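You operate a simulated robot arm through the tools that you are given. There is no shell and no other tool.

Carry out the task below with a simulated two-armed robot. There is one attempt and no reset: what you move stays moved.

## Task
Set the small green cake on the stand under the dome.
Fine: fit the stand plate on its post for it.

The check looks at the end state, three seconds after you hand in, the way a careful person would. Anything else that was tipped, shoved, dropped, spilled or broken makes it a failure.

## Robot
Two 7-joint arms with fingered hands on one trunk that stands fixed in place. Base frame: the origin is at the foot of the trunk, x ahead of it, y to its left, z up; the work surface is at about z = 0.9. Readings come in m, rad, newtons and seconds.
The left shoulder is at [0.07, 0.14, 1.133], the right one opposite. With the tool pointing down near the work surface each hand reaches from about 0.46 to 0.84 m from the base axis, measured 20 degrees to its own side. Payload 3.9 kg a hand.
The tool frame of a hand sits at the grasp point between the pads (the TCP): z along the fingers, y along the line on which they close. The tips reach 0.029 m beyond it. The gripper opens to 0.1 m; its body begins 0.034 m behind the TCP. The gripper is a hand of 5 fingers: y runs from the thumb to the fingers, the wrist lies at [-0.015, -0.105, -0.177] in the tool frame, and closing takes about 1.5 s.
Orientation is that of the tool frame in the base frame, as a unit quaternion [x, y, z, w]. With the fingers straight down and the wrist toward the robot, the tool's x, y and z point along [0, 1, 0], [1, 0, 0] and [0, 0, -1] of the base frame.

## Interface
- The arms move only by the tool apply_moves. It takes "left_deltas", "right_deltas" or both (then of equal length, played together; a hand with none holds still); each is a list of rows, each a list of 6 numbers: the shift along the base's x, y, z in m, then the turn, a rotation vector about the base's x, y, z in rad. In form: [[x, y, z, wx, wy, wz], ...]. A call has 1 to 20 rows; each row is the pose to reach, as a shift and turn from the pose commanded when the call began. "left_fingers" and "right_fingers" are, for a hand that has rows, the opening, from 0 (shut) to 1 (fully open), set as the call begins (left out, the last holds). Rows are played at 5 a second. More than 0.05 m and 0.15 rad between two rows, or a gripper value outside its range, and nothing of the call is played. Where a pose cannot be reached the arm comes as near as it can. A force on the tool above 40 N (or 10 N above the force at the start of the call, whichever is more), or a blocked arm, ends the call early, and 0.2 s more pass. The fingers move at their own pace (about 0.153 m/s each) and stop on an object; they squeeze with about 22 N. The grip force told is the motor's: it shows also when the fingers shut on nothing. Time passes only in rows, and 0.2 s behind the last, so rows that repeat a pose let the fingers close. It gives the time, the measured TCP pose, the force on the tool (base axes), the opening and the grip force at its end, in the units of the frame above (readings bear some noise), with the torque about the TCP (base axes, N m) and any sound that the robot's microphone picked up, and new pictures: "views" is both (left out), scene, wrist or none (wrist: the cameras of the hands that moved).
- Cameras (640 x 400 px; columns grow to the right, rows downward): "scene" is now at [0.1388, 0.0102, 1.4551]; the picture's right is [0.10, -1.00, 0.00], its down [-0.58, -0.06, -0.81] and it looks along [0.81, 0.08, -0.58] (base axes); focal length 356 px, centre (320, 200). "left" rides on the left gripper at [-0.066, -0.086, -0.121] in its tool frame; the picture's right is [-0.76, -0.31, 0.58], its down [0.59, -0.70, 0.40] and it looks along [0.28, 0.64, 0.71] (tool axes); focal length 247 px, centre (320, 200). "right" rides on the right gripper at [0.066, -0.086, -0.121] in its tool frame; the picture's right is [-0.76, 0.31, -0.58], its down [-0.59, -0.70, 0.40] and it looks along [-0.28, 0.64, 0.71] (tool axes); focal length 247 px, centre (320, 200). There is no depth. A picture from a camera that has moved, and an enlarged one, comes with that camera's place and axes in the base frame and with its lens.
- slide_trunk(by): slides the trunk up (or, below 0, down) by that many m; the arms and the scene camera ride with it, the base frame stays. It gives what a move gives, with no picture.
- curl_fingers(index, middle, ring, little, thumb_bend, thumb_turn, hand): sets how far each is bent, from 0 (flat) to 1 (curled in); at 0.3 the hand is open as for a grip, at 0.7 the pads meet at the TCP. One left out holds its place. A second passes; each finger stops where it meets its share of the squeeze, and holds until it gets a number again. A gripper value or a shape takes the hand back. It gives what a move gives, with no picture; readings hold the bend of each and the force on index, middle, ring, little, thumb and palm. thumb_turn goes from beside the hand (0) to across from the fingers (1), as for a grip.
- set_grasp(shape, hand): the hand has 5 fingers and takes this shape, open, in about a second: jaw (thumb against the fingers, like two jaws); tri (thumb and two fingers); tip (a fingertip pinch); poke (one finger out to press); point (the index stretched); flat (the hand flat); cup (the hand cupped); fist (a fist). The gripper value then closes the fingers along that shape, each until it touches; the sizes above hold for jaw. It gives what a move gives, with no picture.
- pan_tilt(pan, tilt): turns the head with the scene camera to pan (to the left, within 1.501 rad either way) and tilt (down, from -0.506 to 1.204), counted from straight ahead of the robot. It gives what a move gives, and a new picture of the scene camera.
- inspect(camera, box): a new picture of the part [left, top, right, bottom] of that camera's present view, enlarged. It takes no simulated time.
- finish_job(): hands the job in; it is judged then, once.

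Nothing tells you positions but the pictures and the camera data. Unless the task says otherwise, let go and move clear before handing in.

The tools are called after ">>>" as name(argument=value, ...) on one line, values as JSON. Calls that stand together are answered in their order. apply_moves: Moves the arms, as the interface text tells. Its arguments: {"type":"object","properties":{"left_deltas":{"type":"array","items":{"type":"array","items":{"type":"number"}}},"left_fingers":{"type":"number"},"right_deltas":{"type":"array","items":{"type":"array","items":{"type":"number"}}},"right_fingers":{"type":"number"},"views":{"type":"string","enum":["both","scene","wrist","none"]}},"required":[]} The other tools are called the same way: slide_trunk (by) moves the trunk up or down; set_grasp (shape, hand) gives the hand a shape; curl_fingers (index, middle, ring, little, thumb_bend, thumb_turn, hand) moves the fingers one by one; pan_tilt (pan, tilt) turns the head that bears the scene camera; inspect (camera, box) takes an enlarged picture of a part of a camera's view; finish_job () hands the job in.

At the start:

```text
t: 0.0
left_position: [0.5124, 0.2657, 1.2551]
left_orientation: [0.664, 0.747, 0.0, 0.0]
left_force: [-0.4, 0.8, 0.1]
left_moment: [0.04, -0.03, -0.03]
left_finger_gap: 0.0998
left_grasp_force: 0.1
left_shape: jaw
left_bend: [0.3, 0.3, 0.3, 0.3, 0.3, 0.98]
left_finger forces: [0.0, 0.0, 0.1, 0.1, 0.0, 0.0]
right_position: [0.5398, -0.1551, 1.1652]
right_orientation: [0.665, 0.747, 0.0, 0.0]
right_force: [-0.3, 0.0, 0.5]
right_moment: [0.02, -0.03, 0.04]
right_finger_gap: 0.0996
right_grasp_force: 0.0
right_shape: jaw
right_bend: [0.3, 0.3, 0.3, 0.3, 0.3, 0.98]
right_finger forces: [0.0, 0.0, 0.1, 0.1, 0.0, 0.1]
trunk travel left (down, up): [-0.775, 0.065]
head pan, tilt (commanded): [0.098, 0.62]
```

scene: 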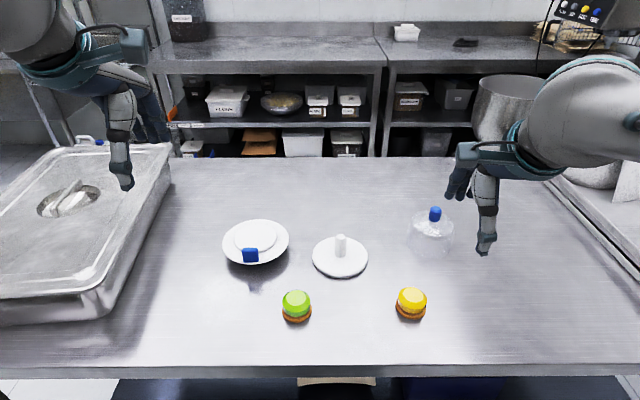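
right: 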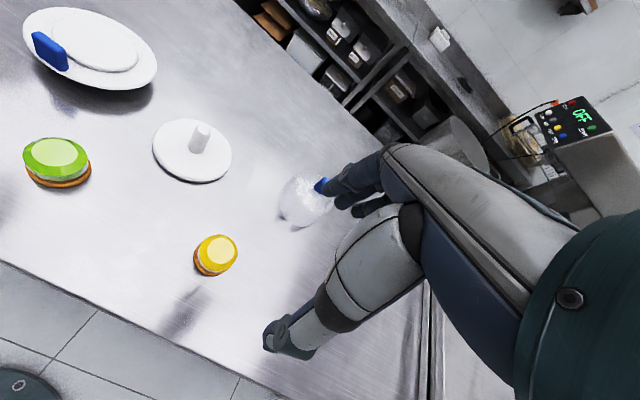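
left: 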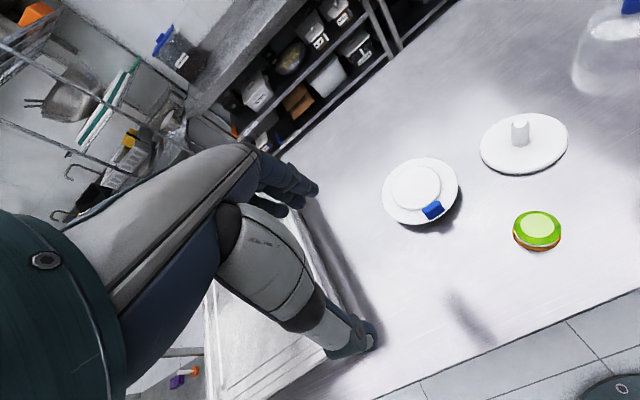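

I see a metal table with a plate piece (white, with a blue tab) on the left, a stand base with a post in the middle, a glass dome with a blue knob on the right, and green and yellow cakes in front. I'll look closer at each before moving.

>>> inspect(camera="scene", box=[200, 190, 380, 330])

>>> inspect(camera="scene", box=[370, 190, 500, 330])

>>> inspect(camera="left", box=[360, 80, 600, 270])

>>> inspect(camera="right", box=[0, 0, 340, 290])

```text
2.86 times, centred on (290, 260) of scene
camera zoom: at [0.1388, 0.0102, 1.4551], right [0.1, -1.0, 0.0], down [-0.58, -0.06, -0.81], along [0.81, 0.08, -0.58], focal length 1016 px, centre (406, 29)
```

zoom: 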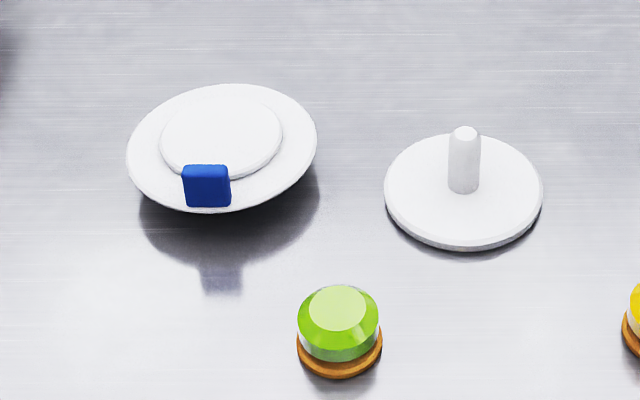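

```text
2.86 times, centred on (435, 260) of scene
camera zoom: at [0.1388, 0.0102, 1.4551], right [0.1, -1.0, 0.0], down [-0.58, -0.06, -0.81], along [0.81, 0.08, -0.58], focal length 1016 px, centre (-9, 29)
```

zoom: 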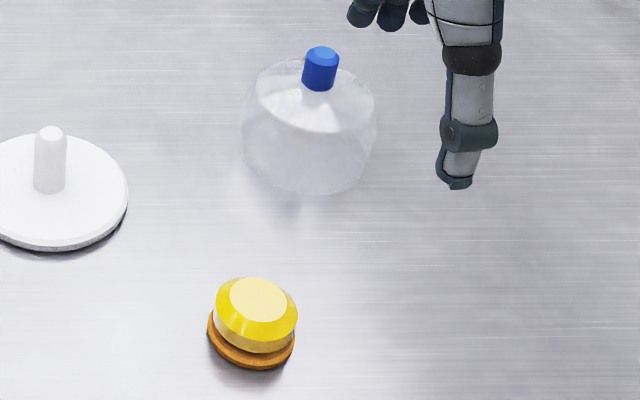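

```text
2.11 times, centred on (480, 175) of left
camera zoom: at [0.4337, 0.191, 1.3765], right [-0.22, -0.79, -0.58], down [-0.77, 0.5, -0.4], along [0.6, 0.36, -0.71], focal length 520 px, centre (-17, 253)
```

zoom: 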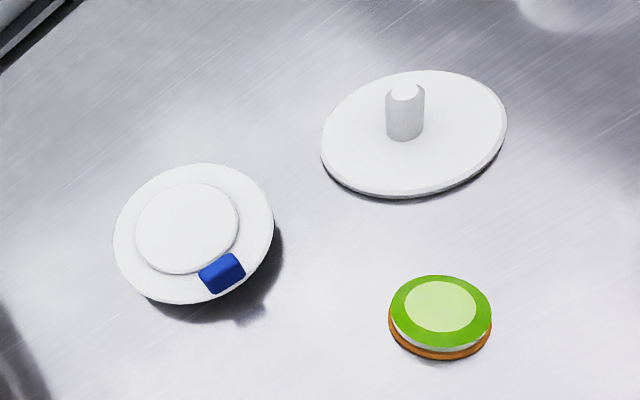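

```text
1.38 times, centred on (170, 145) of right
camera zoom: at [0.4472, -0.0992, 1.2855], right [0.39, -0.72, 0.58], down [-0.63, -0.67, -0.4], along [0.67, -0.21, -0.71], focal length 341 px, centre (527, 276)
```

zoom: 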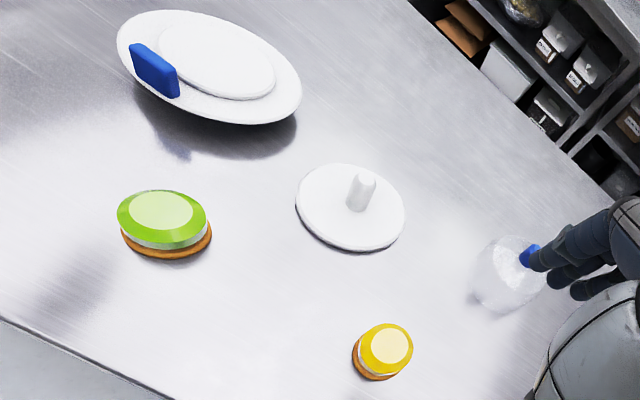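

The plate seems to be raised off the table (rim around z≈0.946, centre near (0.684, 0.201)) with a blue tab on its near edge. The post is near (0.698, 0.022), the green cake near (0.547, 0.094), and the dome near (0.77, -0.18). Next I'll lower and tilt the left hand so its camera sees the plate from the side and shows what is under it.

>>> apply_moves(left_deltas=[[0, -0.015, -0.03, 0, -0.12, 0], [0, -0.03, -0.06, 0, -0.24, 0], [0, -0.045, -0.1, 0, -0.36, 0], [0, -0.06, -0.14, 0, -0.48, 0], [0, -0.075, -0.17, 0, -0.6, 0], [0, -0.075, -0.195, 0, -0.7, 0]])

```text
t: 1.4
left_position: [0.5201, 0.1922, 1.0585]
left_orientation: [0.625, 0.702, 0.227, 0.257]
left_force: [0.3, 0.1, 0.6]
left_moment: [0.02, 0.03, 0.04]
left_finger_gap: 0.1002
left_grasp_force: 0.0
left_shape: jaw
left_bend: [0.3, 0.3, 0.3, 0.3, 0.3, 0.98]
left_finger forces: [0.0, 0.1, 0.1, 0.0, 0.0, 0.0]
left hand out of reach, approached as far as the arm can: row 6
right_position: [0.5397, -0.1544, 1.1644]
right_orientation: [0.665, 0.747, -0.001, 0.0]
right_force: [-0.1, 0.6, 1.1]
right_moment: [-0.01, -0.01, 0.0]
right_finger_gap: 0.0998
right_grasp_force: 0.1
right_shape: jaw
right_bend: [0.3, 0.3, 0.3, 0.3, 0.3, 0.98]
right_finger forces: [0.0, 0.0, 0.0, 0.0, 0.0, 0.0]
trunk travel left (down, up): [-0.775, 0.065]
head pan, tilt (commanded): [0.098, 0.62]
camera scene: at [0.1401, 0.0111, 1.455], right [0.1, -1.0, 0.0], down [-0.58, -0.06, -0.81], along [0.81, 0.08, -0.58], focal length 356 px, centre (320, 200)
camera left: at [0.3825, 0.117, 1.1028], right [0.2, -0.79, -0.58], down [-0.33, 0.5, -0.8], along [0.92, 0.35, -0.16], focal length 247 px, centre (320, 200)
```

scene: 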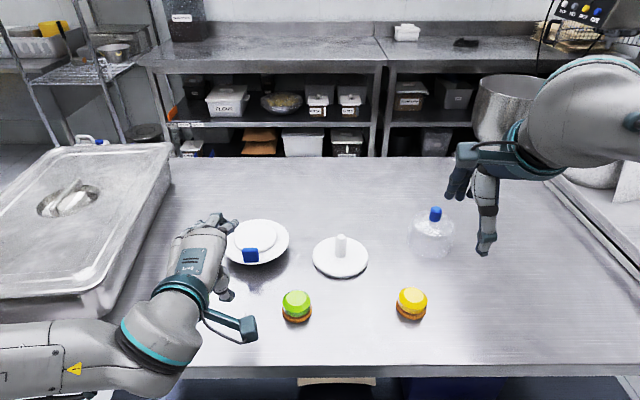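
left: 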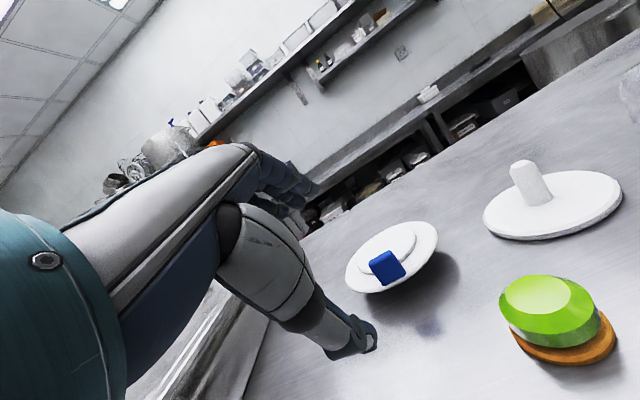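

>>> inspect(camera="left", box=[330, 200, 470, 320])

>>> inspect(camera="left", box=[460, 140, 640, 380])

>>> inspect(camera="scene", box=[210, 200, 300, 290])

```text
3.33 times, centred on (400, 260) of left
camera zoom: at [0.3825, 0.117, 1.1028], right [0.2, -0.79, -0.58], down [-0.33, 0.5, -0.8], along [0.92, 0.35, -0.16], focal length 823 px, centre (53, 0)
```

zoom: 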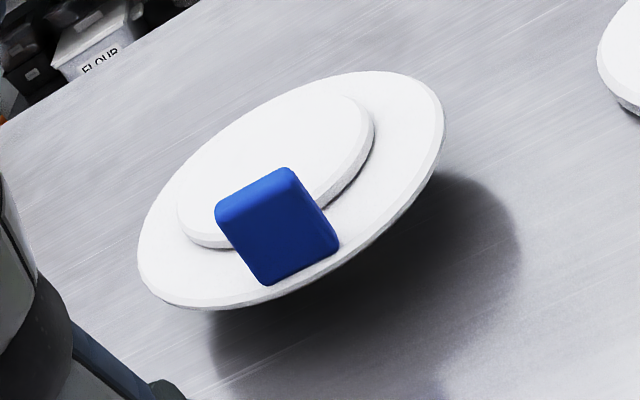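

```text
1.67 times, centred on (550, 260) of left
camera zoom: at [0.3825, 0.117, 1.1028], right [0.2, -0.79, -0.58], down [-0.33, 0.5, -0.8], along [0.92, 0.35, -0.16], focal length 412 px, centre (-63, 100)
```

zoom: 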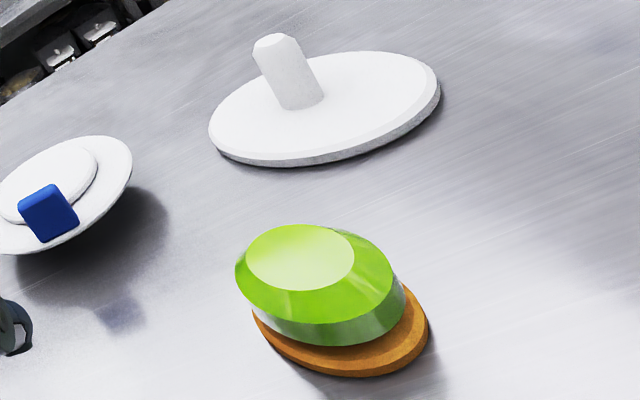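

```text
4.44 times, centred on (255, 245) of scene
camera zoom: at [0.1401, 0.0111, 1.455], right [0.1, -1.0, 0.0], down [-0.58, -0.06, -0.81], along [0.81, 0.08, -0.58], focal length 1580 px, centre (609, 0)
```

zoom: 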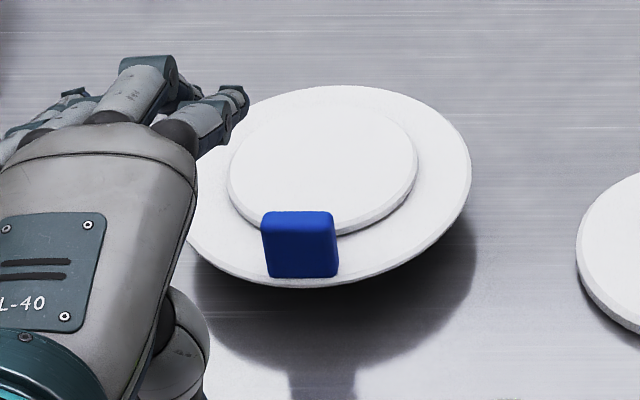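

The plate lies right side up with a raised centre disc and an upright blue grip tab on its near rim; I still can't see its underside. I'll lower the left hand a little to look beneath the rim.

>>> apply_moves(left_deltas=[[0, 0.01, -0.03, 0, 0, 0], [0, 0.02, -0.06, 0, 0, 0], [0, 0.02, -0.075, 0, 0, 0]], views="wrist")

```text
t: 2.2
left_position: [0.5192, 0.2124, 0.9866]
left_orientation: [0.624, 0.702, 0.229, 0.256]
left_force: [0.8, 0.1, 0.2]
left_moment: [-0.03, 0.03, -0.01]
left_finger_gap: 0.1
left_grasp_force: 0.1
left_shape: jaw
left_bend: [0.3, 0.3, 0.3, 0.3, 0.3, 0.98]
left_finger forces: [0.0, 0.0, 0.0, 0.0, 0.0, 0.0]
right_position: [0.5404, -0.1562, 1.1655]
right_orientation: [0.664, 0.747, -0.001, -0.001]
right_force: [-0.1, -0.4, 0.8]
right_moment: [-0.03, -0.01, 0.02]
right_finger_gap: 0.0998
right_grasp_force: 0.1
right_shape: jaw
right_bend: [0.3, 0.3, 0.3, 0.3, 0.3, 0.98]
right_finger forces: [0.1, 0.0, 0.1, 0.0, 0.0, 0.1]
trunk travel left (down, up): [-0.775, 0.065]
head pan, tilt (commanded): [0.098, 0.62]
camera left: at [0.3828, 0.1361, 1.0292], right [0.21, -0.79, -0.58], down [-0.33, 0.5, -0.8], along [0.92, 0.36, -0.16], focal length 247 px, centre (320, 200)
```

left: 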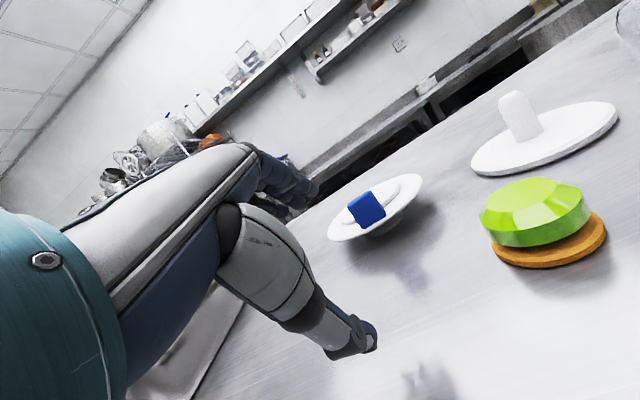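

>>> inspect(camera="left", box=[310, 160, 450, 290])

>>> inspect(camera="left", box=[460, 70, 640, 290])

```text
3.08 times, centred on (380, 225) of left
camera zoom: at [0.3828, 0.1361, 1.0292], right [0.21, -0.79, -0.58], down [-0.33, 0.5, -0.8], along [0.92, 0.36, -0.16], focal length 760 px, centre (135, 123)
```

zoom: 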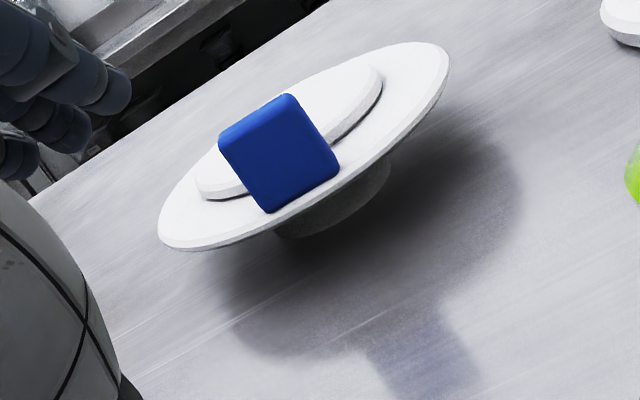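

```text
1.82 times, centred on (550, 180) of left
camera zoom: at [0.3828, 0.1361, 1.0292], right [0.21, -0.79, -0.58], down [-0.33, 0.5, -0.8], along [0.92, 0.36, -0.16], focal length 449 px, centre (-98, 236)
```

zoom: 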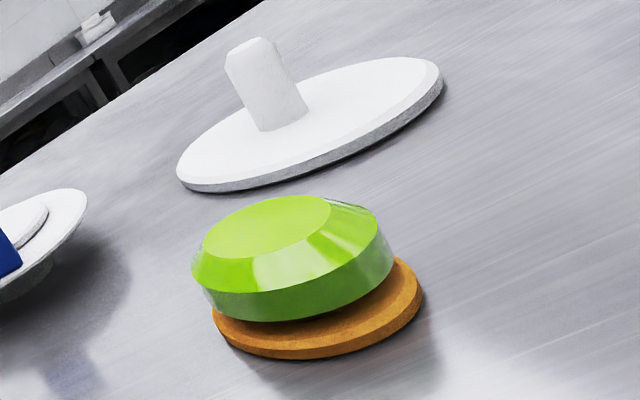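

A hub of roughly 0.05 m diameter sits under the plate, so it is the socket for the post. The tab stands up from the rim about 3 cm wide, so I'll raise the left hand, point it straight down again and look at the tab from above before pinching it.

>>> apply_moves(left_deltas=[[0, 0, 0.05, 0, 0.14, 0], [0, 0, 0.1, 0, 0.28, 0], [0, -0.005, 0.13, 0, 0.42, 0], [0.0, -0.01, 0.15, 0, 0.56, 0], [0.0, -0.018, 0.17, 0, 0.7, 0]])

>>> inspect(camera="scene", box=[215, 210, 295, 280])

>>> inspect(camera="scene", box=[300, 220, 380, 290])

>>> inspect(camera="scene", box=[395, 195, 475, 265])

```text
t: 3.4
left_position: [0.5223, 0.1908, 1.1551]
left_orientation: [0.665, 0.746, 0.002, -0.001]
left_force: [0.2, -0.7, 0.8]
left_moment: [-0.01, 0.0, -0.01]
left_finger_gap: 0.0998
left_grasp_force: 0.0
left_shape: jaw
left_bend: [0.3, 0.3, 0.3, 0.3, 0.3, 0.98]
left_finger forces: [0.0, 0.0, 0.1, 0.0, 0.0, 0.1]
right_position: [0.5412, -0.157, 1.1649]
right_orientation: [0.664, 0.748, 0.001, -0.001]
right_force: [-0.4, -0.1, -1.0]
right_moment: [0.03, -0.01, 0.0]
right_finger_gap: 0.0998
right_grasp_force: 0.0
right_shape: jaw
right_bend: [0.3, 0.3, 0.3, 0.3, 0.3, 0.98]
right_finger forces: [0.1, 0.0, 0.1, 0.0, 0.0, 0.1]
trunk travel left (down, up): [-0.775, 0.065]
head pan, tilt (commanded): [0.098, 0.62]
camera scene: at [0.1394, 0.0086, 1.455], right [0.1, -1.0, 0.0], down [-0.58, -0.06, -0.81], along [0.81, 0.08, -0.58], focal length 356 px, centre (320, 200)
camera left: at [0.444, 0.1157, 1.2762], right [-0.22, -0.79, -0.58], down [-0.77, 0.51, -0.4], along [0.61, 0.36, -0.71], focal length 247 px, centre (320, 200)
```

scene: 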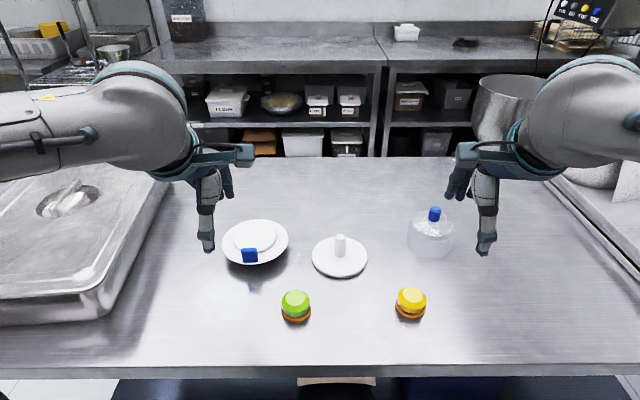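
left: 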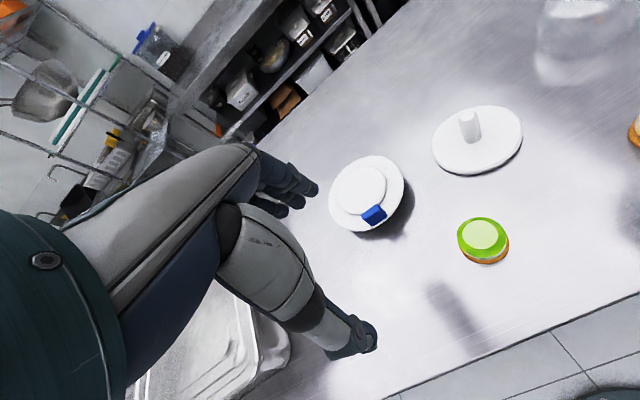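

```text
5.71 times, centred on (255, 245) of scene
camera zoom: at [0.1394, 0.0086, 1.455], right [0.1, -1.0, 0.0], down [-0.58, -0.06, -0.81], along [0.81, 0.08, -0.58], focal length 2032 px, centre (691, -57)
```

zoom: 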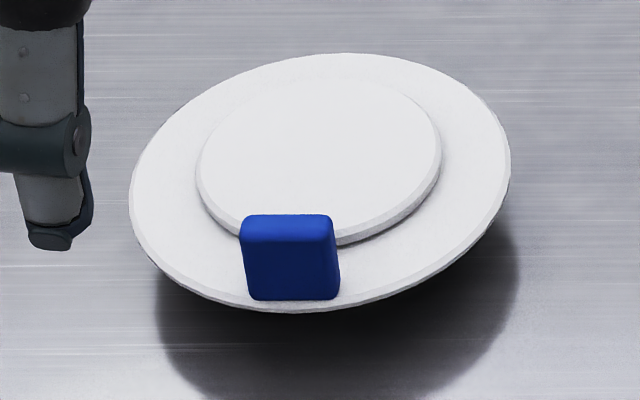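

```text
5.71 times, centred on (340, 255) of scene
camera zoom: at [0.1394, 0.0086, 1.455], right [0.1, -1.0, 0.0], down [-0.58, -0.06, -0.81], along [0.81, 0.08, -0.58], focal length 2032 px, centre (206, -114)
```

zoom: 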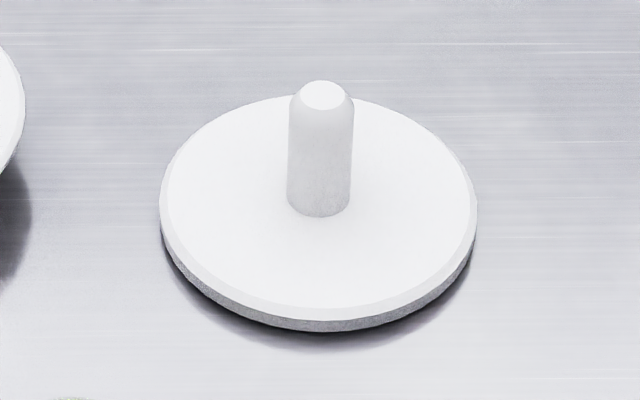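

```text
5.71 times, centred on (435, 230) of scene
camera zoom: at [0.1394, 0.0086, 1.455], right [0.1, -1.0, 0.0], down [-0.58, -0.06, -0.81], along [0.81, 0.08, -0.58], focal length 2032 px, centre (-337, 29)
```

zoom: 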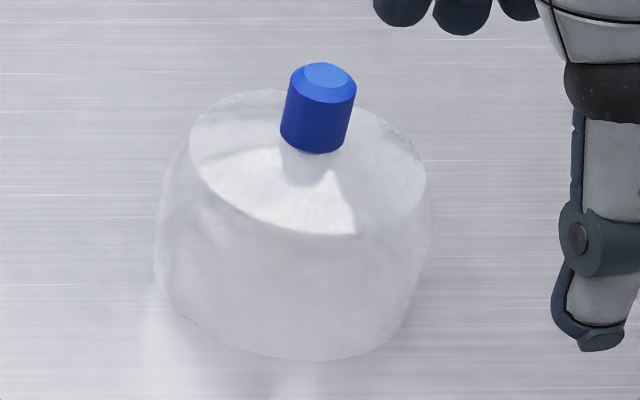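

My scene measurements give the post at about (0.702, 0.022) with its top near z 0.961, the plate centre near (0.691, 0.202), and the tab near (0.629, 0.195) with its top at about 0.975. The dome is near (0.773, -0.180). Before pinching I'll shut the left hand in free air to see the closed finger shape and where the tips end.

>>> apply_moves(left_deltas=[[0, 0, 0, 0, 0, 0], [0, 0, 0, 0, 0, 0], [0, 0, 0, 0, 0, 0], [0, 0, 0, 0, 0, 0], [0, 0, 0, 0, 0, 0], [0, 0, 0, 0, 0, 0], [0, 0, 0, 0, 0, 0]], left_fingers=0.1)

>>> inspect(camera="scene", box=[150, 120, 300, 280])

>>> inspect(camera="left", box=[200, 120, 420, 380])

```text
t: 5.0
left_position: [0.5216, 0.1926, 1.1544]
left_orientation: [0.664, 0.748, 0.0, 0.0]
left_force: [0.4, 0.5, 0.3]
left_moment: [0.01, -0.01, -0.06]
left_finger_gap: 0.0102
left_grasp_force: 0.1
left_shape: jaw
left_bend: [0.66, 0.63, 0.72, 0.61, 0.6, 1.0]
left_finger forces: [0.0, 0.0, 0.1, 0.1, 0.1, 0.0]
right_position: [0.5402, -0.1557, 1.1654]
right_orientation: [0.664, 0.748, 0.0, 0.0]
right_force: [-0.2, -0.8, -0.2]
right_moment: [0.03, -0.02, -0.01]
right_finger_gap: 0.0998
right_grasp_force: 0.1
right_shape: jaw
right_bend: [0.3, 0.3, 0.3, 0.3, 0.3, 0.98]
right_finger forces: [0.0, 0.1, 0.1, 0.1, 0.1, 0.1]
trunk travel left (down, up): [-0.775, 0.065]
head pan, tilt (commanded): [0.098, 0.62]
camera scene: at [0.1389, 0.0101, 1.4551], right [0.1, -1.0, 0.0], down [-0.58, -0.06, -0.81], along [0.81, 0.08, -0.58], focal length 356 px, centre (320, 200)
camera left: at [0.4436, 0.1172, 1.2757], right [-0.22, -0.79, -0.58], down [-0.77, 0.5, -0.4], along [0.6, 0.36, -0.71], focal length 247 px, centre (320, 200)
```

scene: 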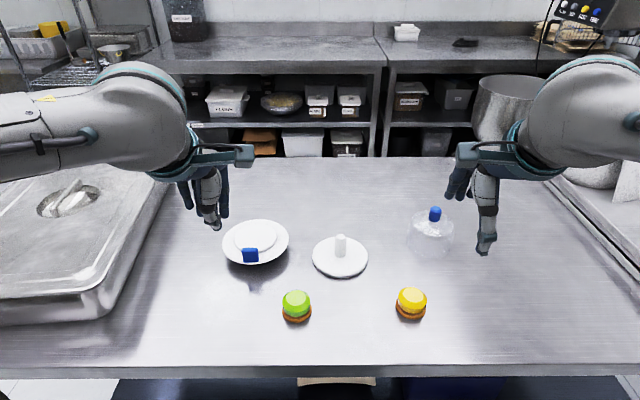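
left: 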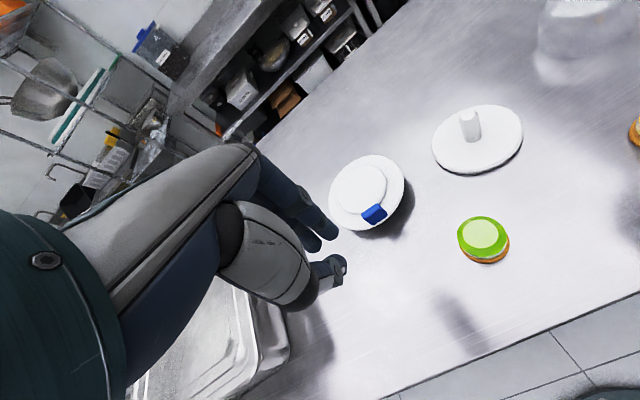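

```text
2.50 times, centred on (225, 200) of scene
camera zoom: at [0.1389, 0.0101, 1.4551], right [0.1, -1.0, 0.0], down [-0.58, -0.06, -0.81], along [0.81, 0.08, -0.58], focal length 889 px, centre (558, 200)
```

zoom: 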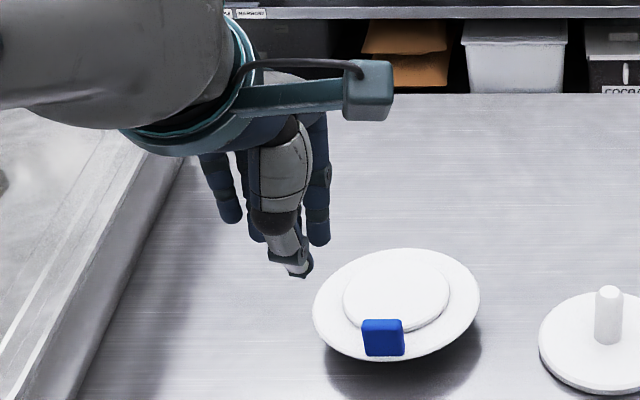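

```text
1.54 times, centred on (310, 250) of left
camera zoom: at [0.4436, 0.1172, 1.2757], right [-0.22, -0.79, -0.58], down [-0.77, 0.5, -0.4], along [0.6, 0.36, -0.71], focal length 380 px, centre (335, 123)
```

zoom: 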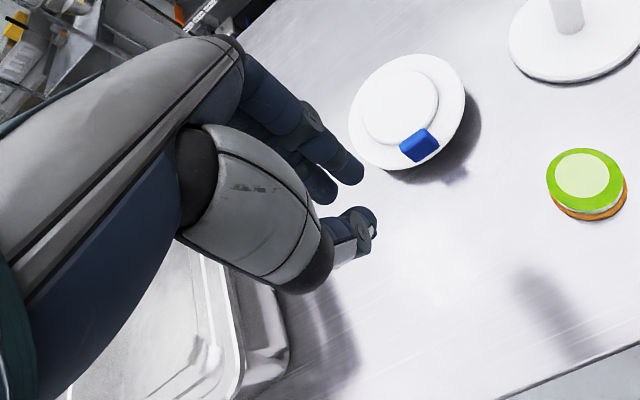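

In jaw shape the thumb and index/middle tips end about 0.028 m below the TCP, and the ring and little fingers would hang over the plate. I'll try the thumb-and-two-finger shape in free air to see if it suits the small tab better.

>>> set_grasp(shape="tri", hand="left")

>>> inspect(camera="scene", box=[150, 120, 300, 280])

>>> apply_moves(left_deltas=[[0, 0, 0, 0, 0, 0], [0, 0, 0, 0, 0, 0], [0, 0, 0, 0, 0, 0], [0, 0, 0, 0, 0, 0], [0, 0, 0, 0, 0, 0], [0, 0, 0, 0, 0, 0], [0, 0, 0, 0, 0, 0]], left_fingers=0.1, views="wrist")

>>> inspect(camera="scene", box=[150, 120, 300, 280])

```text
t: 5.9
left_position: [0.5221, 0.1921, 1.1543]
left_orientation: [0.664, 0.748, 0.0, -0.001]
left_force: [0.6, 0.0, 0.0]
left_moment: [0.02, 0.02, 0.0]
left_finger_gap: 0.0999
left_grasp_force: 0.1
left_shape: tri
left_bend: [0.3, 0.3, 0.99, 0.99, 0.3, 0.98]
left_finger forces: [0.0, 0.0, 0.1, 0.1, 0.1, 0.1]
right_position: [0.5411, -0.1552, 1.1662]
right_orientation: [0.665, 0.747, 0.0, 0.0]
right_force: [-0.2, 0.0, 0.3]
right_moment: [0.0, -0.02, 0.01]
right_finger_gap: 0.0998
right_grasp_force: 0.1
right_shape: jaw
right_bend: [0.3, 0.3, 0.3, 0.3, 0.3, 0.98]
right_finger forces: [0.0, 0.0, 0.0, 0.0, 0.0, 0.0]
trunk travel left (down, up): [-0.775, 0.065]
head pan, tilt (commanded): [0.098, 0.62]
```

```text
2.50 times, centred on (225, 200) of scene
camera zoom: at [0.1388, 0.0102, 1.4551], right [0.1, -1.0, 0.0], down [-0.58, -0.06, -0.81], along [0.81, 0.08, -0.58], focal length 889 px, centre (558, 200)
```

zoom: 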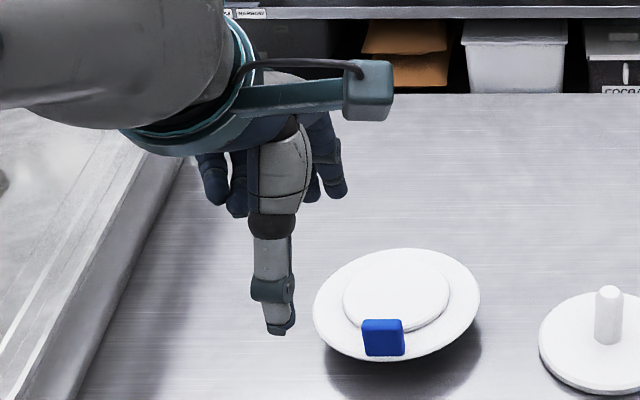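

```text
t: 7.5
left_position: [0.5214, 0.1928, 1.1554]
left_orientation: [0.665, 0.747, 0.0, 0.0]
left_force: [0.3, 0.0, -0.5]
left_moment: [0.01, -0.02, 0.01]
left_finger_gap: 0.0104
left_grasp_force: 0.1
left_shape: tri
left_bend: [0.66, 0.63, 0.99, 0.99, 0.6, 1.0]
left_finger forces: [0.0, 0.0, 0.2, 0.0, 0.0, 0.1]
right_position: [0.5397, -0.1548, 1.1655]
right_orientation: [0.665, 0.747, 0.0, 0.0]
right_force: [-0.1, -0.6, -0.6]
right_moment: [0.0, 0.0, 0.0]
right_finger_gap: 0.0997
right_grasp_force: 0.0
right_shape: jaw
right_bend: [0.3, 0.3, 0.3, 0.3, 0.3, 0.98]
right_finger forces: [0.0, 0.0, 0.0, 0.0, 0.0, 0.1]
trunk travel left (down, up): [-0.775, 0.065]
head pan, tilt (commanded): [0.098, 0.62]
camera left: at [0.4436, 0.1173, 1.2757], right [-0.22, -0.79, -0.58], down [-0.77, 0.5, -0.4], along [0.6, 0.36, -0.71], focal length 247 px, centre (320, 200)
```

left: 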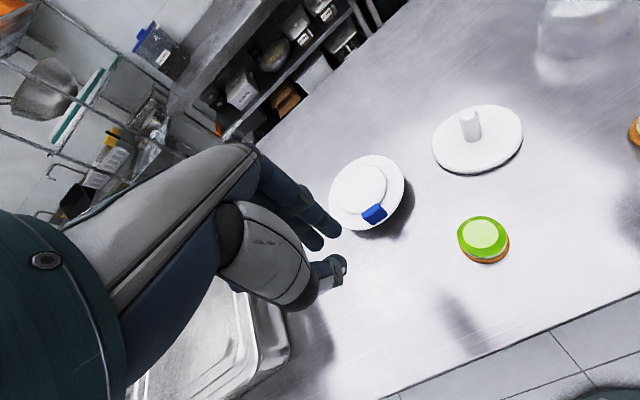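

```text
2.50 times, centred on (225, 200) of scene
camera zoom: at [0.1388, 0.0102, 1.4551], right [0.1, -1.0, 0.0], down [-0.58, -0.06, -0.81], along [0.81, 0.08, -0.58], focal length 889 px, centre (558, 200)
```

zoom: 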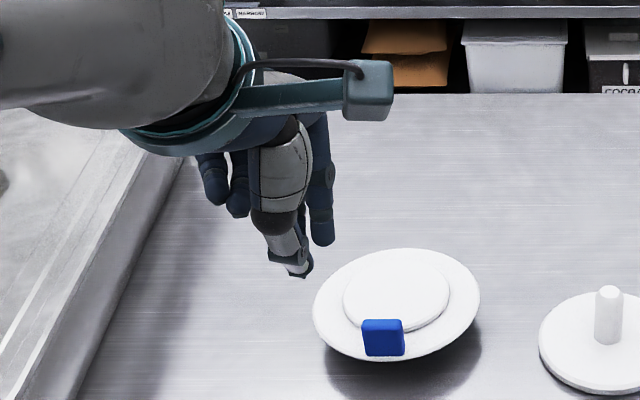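

The tri shape curls the ring and little fingers out of the way, with index and middle opposing the thumb. I'll part-open it and go to a point above the tab, near (0.630, 0.195, 1.05), for a check before descending.

>>> apply_moves(left_deltas=[[0.03, 0.0, 0, 0, 0, 0], [0.06, 0.001, -0.02, 0, 0, 0], [0.09, 0.002, -0.055, 0, 0, 0], [0.109, 0.0025, -0.095, 0, 0, 0], [0.109, 0.0025, -0.105, 0, 0, 0], [0.109, 0.0025, -0.105, 0, 0, 0]], left_fingers=0.4)

>>> inspect(camera="scene", box=[190, 160, 310, 280])

>>> inspect(camera="left", box=[230, 100, 430, 300])

```text
t: 8.9
left_position: [0.6284, 0.1929, 1.05]
left_orientation: [0.664, 0.748, 0.0, 0.0]
left_force: [0.3, -0.3, -0.6]
left_moment: [-0.01, 0.01, -0.01]
left_finger_gap: 0.0399
left_grasp_force: 0.0
left_shape: tri
left_bend: [0.44, 0.47, 0.99, 0.99, 0.41, 1.0]
left_finger forces: [0.1, 0.0, 0.0, 0.1, 0.0, 0.0]
right_position: [0.5395, -0.155, 1.165]
right_orientation: [0.664, 0.748, 0.0, 0.001]
right_force: [0.0, -0.2, -0.2]
right_moment: [0.03, 0.02, 0.0]
right_finger_gap: 0.0999
right_grasp_force: 0.1
right_shape: jaw
right_bend: [0.3, 0.3, 0.3, 0.3, 0.3, 0.98]
right_finger forces: [0.0, 0.0, 0.0, 0.1, 0.0, 0.0]
trunk travel left (down, up): [-0.775, 0.065]
head pan, tilt (commanded): [0.098, 0.62]
camera scene: at [0.1389, 0.0101, 1.4551], right [0.1, -1.0, 0.0], down [-0.58, -0.06, -0.81], along [0.81, 0.08, -0.58], focal length 356 px, centre (320, 200)
camera left: at [0.5513, 0.119, 1.1709], right [-0.22, -0.79, -0.58], down [-0.77, 0.5, -0.4], along [0.6, 0.36, -0.71], focal length 247 px, centre (320, 200)
```

scene: 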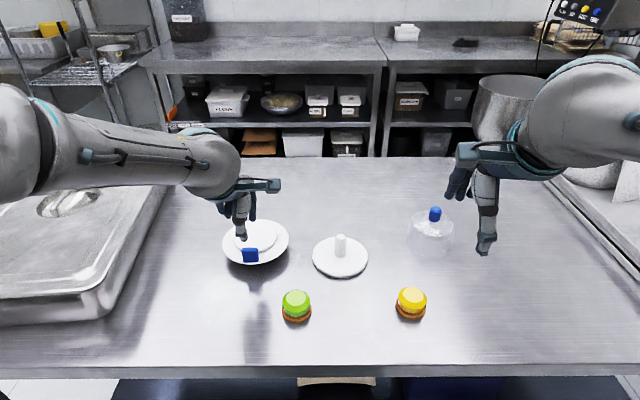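
left: 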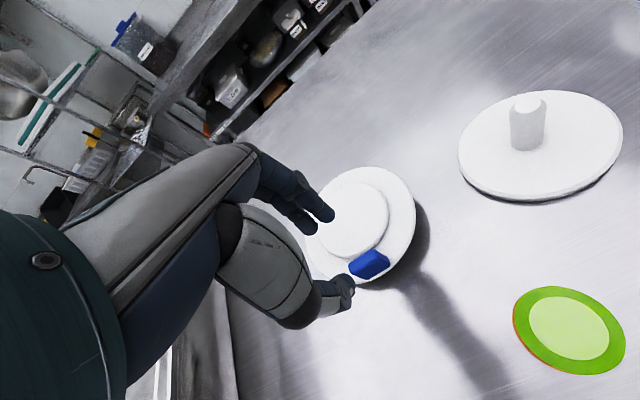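

```text
3.33 times, centred on (250, 220) of scene
camera zoom: at [0.1389, 0.0101, 1.4551], right [0.1, -1.0, 0.0], down [-0.58, -0.06, -0.81], along [0.81, 0.08, -0.58], focal length 1185 px, centre (553, 133)
```

zoom: 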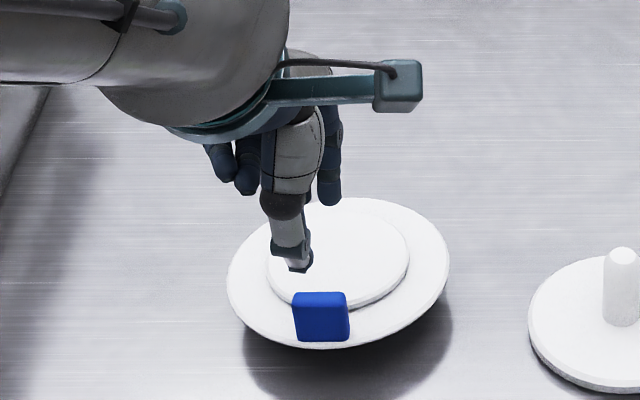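

```text
2.00 times, centred on (330, 200) of left
camera zoom: at [0.5513, 0.119, 1.1709], right [-0.22, -0.79, -0.58], down [-0.77, 0.5, -0.4], along [0.6, 0.36, -0.71], focal length 494 px, centre (300, 200)
```

zoom: 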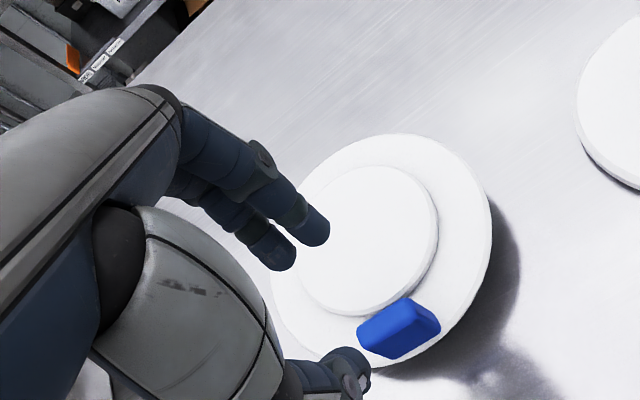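

The hand straddles the tab well: thumb on the near side, index and middle on the far side, lined up in y. I'll go down until the TCP is at about 0.985, keeping the tips just above the raised disc.

>>> apply_moves(left_deltas=[[0.001, 0.0005, -0.02, 0, 0, 0], [0.001, 0.0005, -0.04, 0, 0, 0], [0.001, 0.0005, -0.055, 0, 0, 0], [0.001, 0.0005, -0.065, 0, 0, 0]])

>>> inspect(camera="scene", box=[190, 180, 310, 290])

>>> inspect(camera="left", box=[250, 120, 430, 300])

```text
t: 9.9
left_position: [0.6298, 0.1954, 0.985]
left_orientation: [0.665, 0.747, 0.0, 0.001]
left_force: [0.1, 1.0, 0.3]
left_moment: [0.01, 0.01, -0.01]
left_finger_gap: 0.04
left_grasp_force: 0.0
left_shape: tri
left_bend: [0.44, 0.47, 0.99, 0.99, 0.41, 1.0]
left_finger forces: [0.0, 0.1, 0.0, 0.0, 0.1, 0.0]
right_position: [0.5415, -0.1561, 1.1645]
right_orientation: [0.665, 0.747, 0.0, 0.001]
right_force: [0.0, 0.0, -0.5]
right_moment: [-0.02, -0.02, -0.03]
right_finger_gap: 0.0996
right_grasp_force: 0.1
right_shape: jaw
right_bend: [0.3, 0.3, 0.3, 0.3, 0.3, 0.98]
right_finger forces: [0.0, 0.0, 0.1, 0.1, 0.1, 0.1]
trunk travel left (down, up): [-0.775, 0.065]
head pan, tilt (commanded): [0.098, 0.62]
camera scene: at [0.1391, 0.0101, 1.4551], right [0.1, -1.0, 0.0], down [-0.58, -0.06, -0.81], along [0.81, 0.08, -0.58], focal length 356 px, centre (320, 200)
camera left: at [0.5517, 0.1206, 1.1059], right [-0.22, -0.79, -0.58], down [-0.77, 0.5, -0.4], along [0.6, 0.36, -0.71], focal length 247 px, centre (320, 200)
```

scene: 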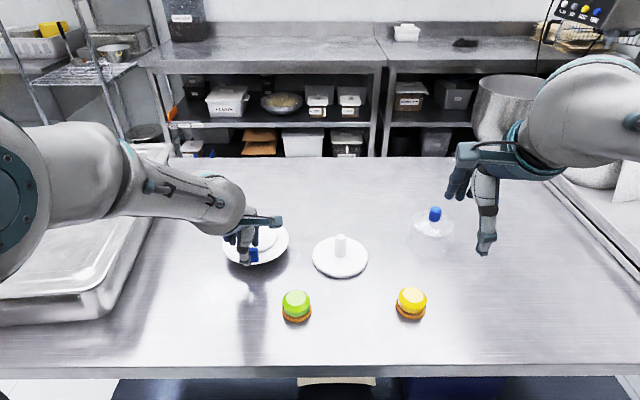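
left: 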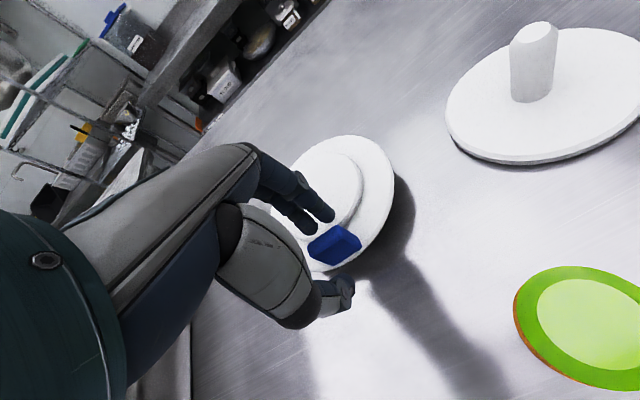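

```text
3.64 times, centred on (250, 235) of scene
camera zoom: at [0.1391, 0.0101, 1.4551], right [0.1, -1.0, 0.0], down [-0.58, -0.06, -0.81], along [0.81, 0.08, -0.58], focal length 1293 px, centre (574, 73)
```

zoom: 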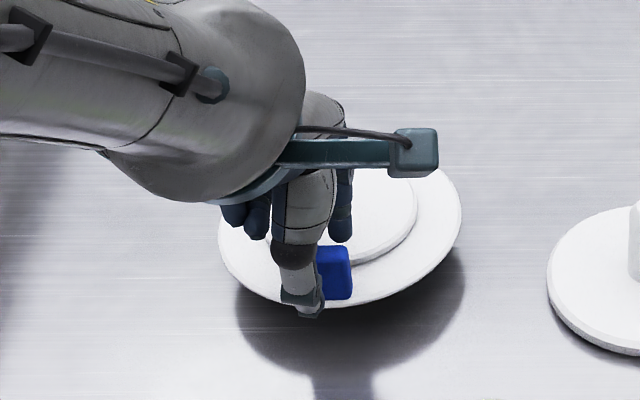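

```text
2.22 times, centred on (340, 210) of left
camera zoom: at [0.5517, 0.1206, 1.1059], right [-0.22, -0.79, -0.58], down [-0.77, 0.5, -0.4], along [0.6, 0.36, -0.71], focal length 549 px, centre (276, 178)
```

zoom: 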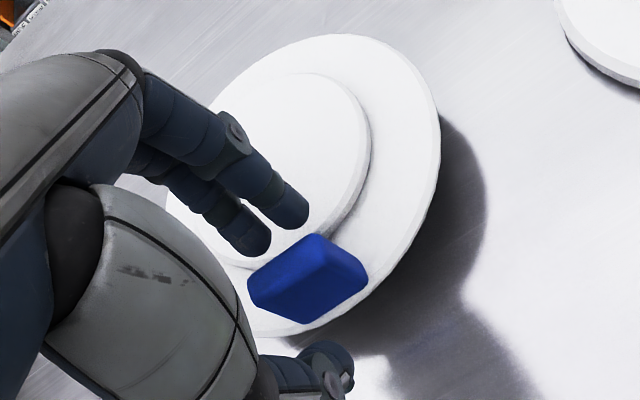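

The thumb sits about 4 mm too far to +y relative to the tab. I'll shift by −0.004 in y, go down 3 mm more and close the pinch.

>>> apply_moves(left_deltas=[[0.0, -0.004, -0.001, 0, 0, 0], [0.0, -0.004, -0.003, 0, 0, 0]], views="none")

>>> apply_moves(left_deltas=[[0, 0, 0, 0, 0, 0], [0, 0, 0, 0, 0, 0], [0, 0, 0, 0, 0, 0], [0, 0, 0, 0, 0, 0], [0, 0, 0, 0, 0, 0], [0, 0, 0, 0, 0, 0]], left_fingers=0.0)

>>> inspect(camera="scene", box=[190, 180, 310, 290])

>>> inspect(camera="left", box=[250, 120, 430, 300])

```text
t: 10.5
left_position: [0.6305, 0.1907, 0.9823]
left_orientation: [0.664, 0.747, -0.001, 0.0]
left_force: [-0.2, 0.0, 0.1]
left_moment: [-0.01, 0.0, -0.02]
left_finger_gap: 0.0396
left_grasp_force: 0.0
left_shape: tri
left_bend: [0.44, 0.47, 0.99, 0.99, 0.41, 1.0]
left_finger forces: [0.0, 0.0, 0.1, 0.0, 0.1, 0.0]
right_position: [0.54, -0.155, 1.1655]
right_orientation: [0.664, 0.748, 0.0, 0.0]
right_force: [0.1, -0.1, -0.5]
right_moment: [0.01, 0.01, 0.0]
right_finger_gap: 0.0999
right_grasp_force: 0.1
right_shape: jaw
right_bend: [0.3, 0.3, 0.3, 0.3, 0.3, 0.98]
right_finger forces: [0.1, 0.0, 0.0, 0.0, 0.0, 0.0]
trunk travel left (down, up): [-0.775, 0.065]
head pan, tilt (commanded): [0.098, 0.62]
```

```text
t: 11.9
left_position: [0.6299, 0.1911, 0.9815]
left_orientation: [0.665, 0.747, 0.0, 0.0]
left_force: [0.4, -0.5, 0.5]
left_moment: [0.0, -0.01, 0.0]
left_finger_gap: 0.0069
left_grasp_force: 22.2
left_shape: tri
left_bend: [0.67, 0.65, 1.0, 1.0, 0.63, 1.0]
left_finger forces: [9.8, 10.1, 0.1, 0.0, 20.1, 0.0]
right_position: [0.5401, -0.1556, 1.1653]
right_orientation: [0.665, 0.747, 0.0, 0.0]
right_force: [-0.3, -0.2, -0.1]
right_moment: [0.01, -0.03, -0.01]
right_finger_gap: 0.1
right_grasp_force: 0.1
right_shape: jaw
right_bend: [0.3, 0.3, 0.3, 0.3, 0.3, 0.98]
right_finger forces: [0.1, 0.0, 0.0, 0.1, 0.1, 0.1]
trunk travel left (down, up): [-0.775, 0.065]
head pan, tilt (commanded): [0.098, 0.62]
camera scene: at [0.1389, 0.0102, 1.4551], right [0.1, -1.0, 0.0], down [-0.58, -0.06, -0.81], along [0.81, 0.08, -0.58], focal length 356 px, centre (320, 200)
camera left: at [0.552, 0.116, 1.1036], right [-0.22, -0.79, -0.58], down [-0.77, 0.5, -0.4], along [0.6, 0.36, -0.71], focal length 247 px, centre (320, 200)
```

scene: 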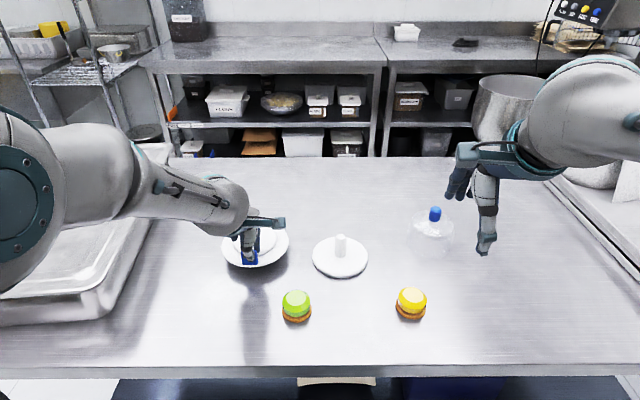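
left: 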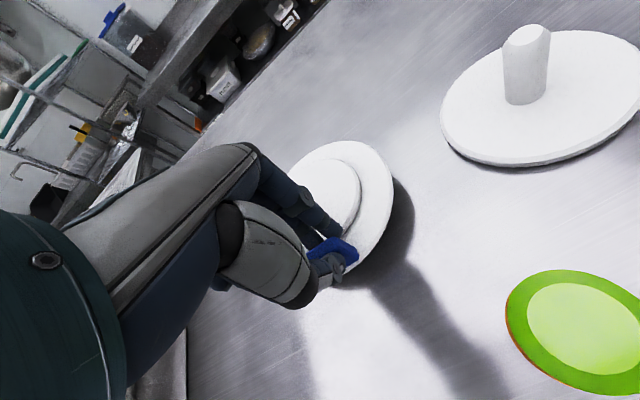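

```text
3.64 times, centred on (250, 235) of scene
camera zoom: at [0.1389, 0.0102, 1.4551], right [0.1, -1.0, 0.0], down [-0.58, -0.06, -0.81], along [0.81, 0.08, -0.58], focal length 1293 px, centre (574, 73)
```

zoom: 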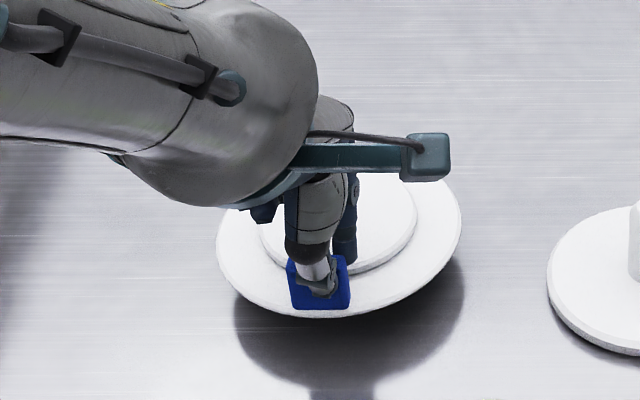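

```text
2.22 times, centred on (340, 210) of left
camera zoom: at [0.552, 0.116, 1.1036], right [-0.22, -0.79, -0.58], down [-0.77, 0.5, -0.4], along [0.6, 0.36, -0.71], focal length 549 px, centre (276, 178)
```

zoom: 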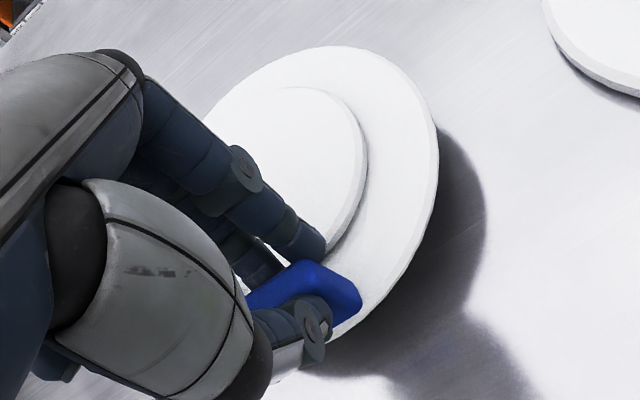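

The pinch holds with 22 N, spread evenly over thumb, index and middle. I'll lift 2 cm and check that the plate stays level.

>>> apply_moves(left_deltas=[[0, 0, 0.004, 0, 0, 0], [0, 0, 0.01, 0, 0, 0], [0, 0, 0.02, 0, 0, 0], [0, 0, 0.02, 0, 0, 0]])

>>> inspect(camera="scene", box=[190, 180, 310, 290])

>>> inspect(camera="left", box=[250, 120, 430, 300])

```text
t: 12.9
left_position: [0.6301, 0.1925, 1.0019]
left_orientation: [0.665, 0.747, 0.001, 0.0]
left_force: [-0.9, -0.2, -0.3]
left_moment: [-0.02, 0.09, -0.01]
left_finger_gap: 0.0071
left_grasp_force: 22.6
left_shape: tri
left_bend: [0.67, 0.65, 1.0, 1.0, 0.72, 1.0]
left_finger forces: [11.0, 10.7, 0.1, 0.1, 21.5, 0.0]
right_position: [0.5401, -0.1553, 1.1645]
right_orientation: [0.665, 0.747, -0.001, 0.0]
right_force: [0.1, 0.0, 0.2]
right_moment: [0.02, -0.05, 0.0]
right_finger_gap: 0.0998
right_grasp_force: 0.1
right_shape: jaw
right_bend: [0.3, 0.3, 0.3, 0.3, 0.3, 0.98]
right_finger forces: [0.0, 0.0, 0.0, 0.1, 0.0, 0.1]
trunk travel left (down, up): [-0.775, 0.065]
head pan, tilt (commanded): [0.098, 0.62]
camera scene: at [0.1392, 0.0102, 1.4551], right [0.1, -1.0, 0.0], down [-0.58, -0.06, -0.81], along [0.81, 0.08, -0.58], focal length 356 px, centre (320, 200)
camera left: at [0.5523, 0.1167, 1.1231], right [-0.22, -0.79, -0.58], down [-0.77, 0.5, -0.4], along [0.6, 0.36, -0.71], focal length 247 px, centre (320, 200)
```

scene: 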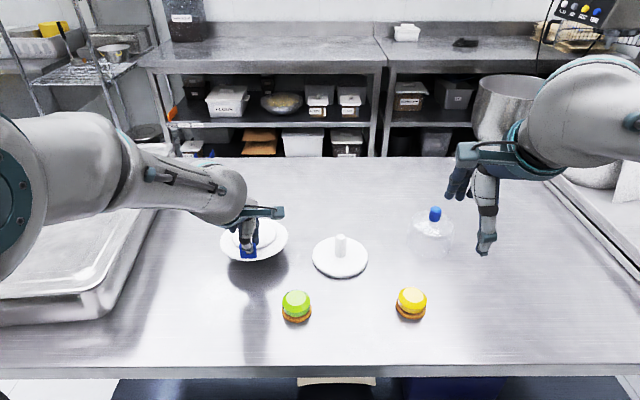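
left: 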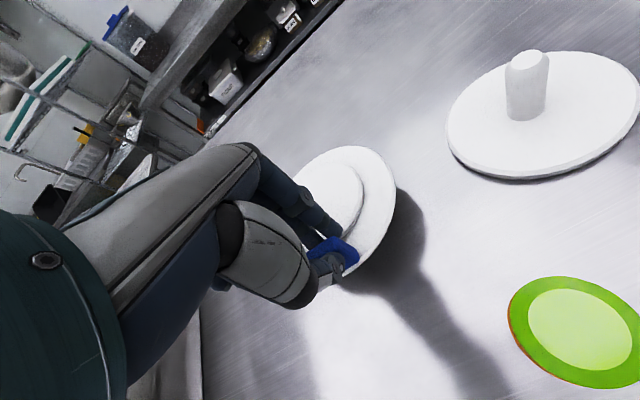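

```text
3.64 times, centred on (250, 235) of scene
camera zoom: at [0.1392, 0.0102, 1.4551], right [0.1, -1.0, 0.0], down [-0.58, -0.06, -0.81], along [0.81, 0.08, -0.58], focal length 1293 px, centre (574, 73)
```

zoom: 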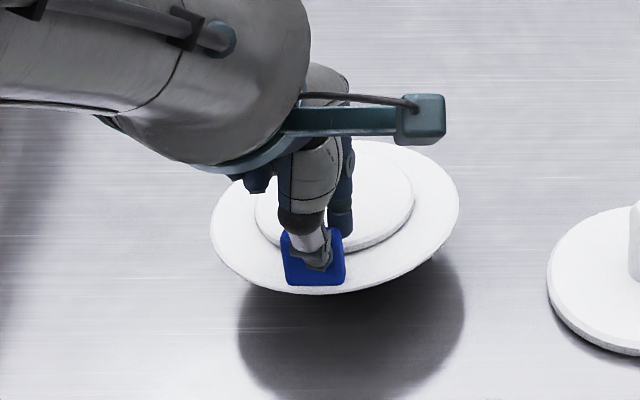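

```text
2.22 times, centred on (340, 210) of left
camera zoom: at [0.5523, 0.1167, 1.1231], right [-0.22, -0.79, -0.58], down [-0.77, 0.5, -0.4], along [0.6, 0.36, -0.71], focal length 549 px, centre (276, 178)
```

zoom: 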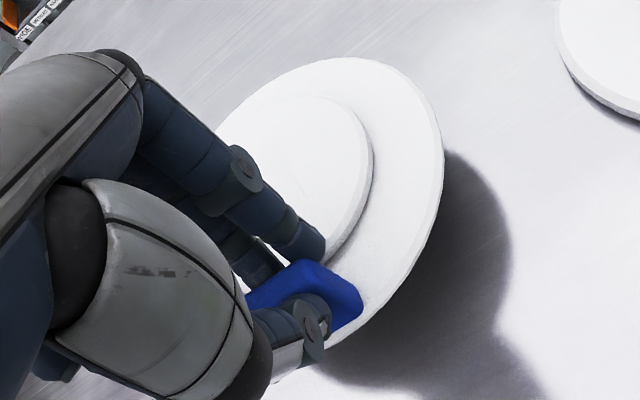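

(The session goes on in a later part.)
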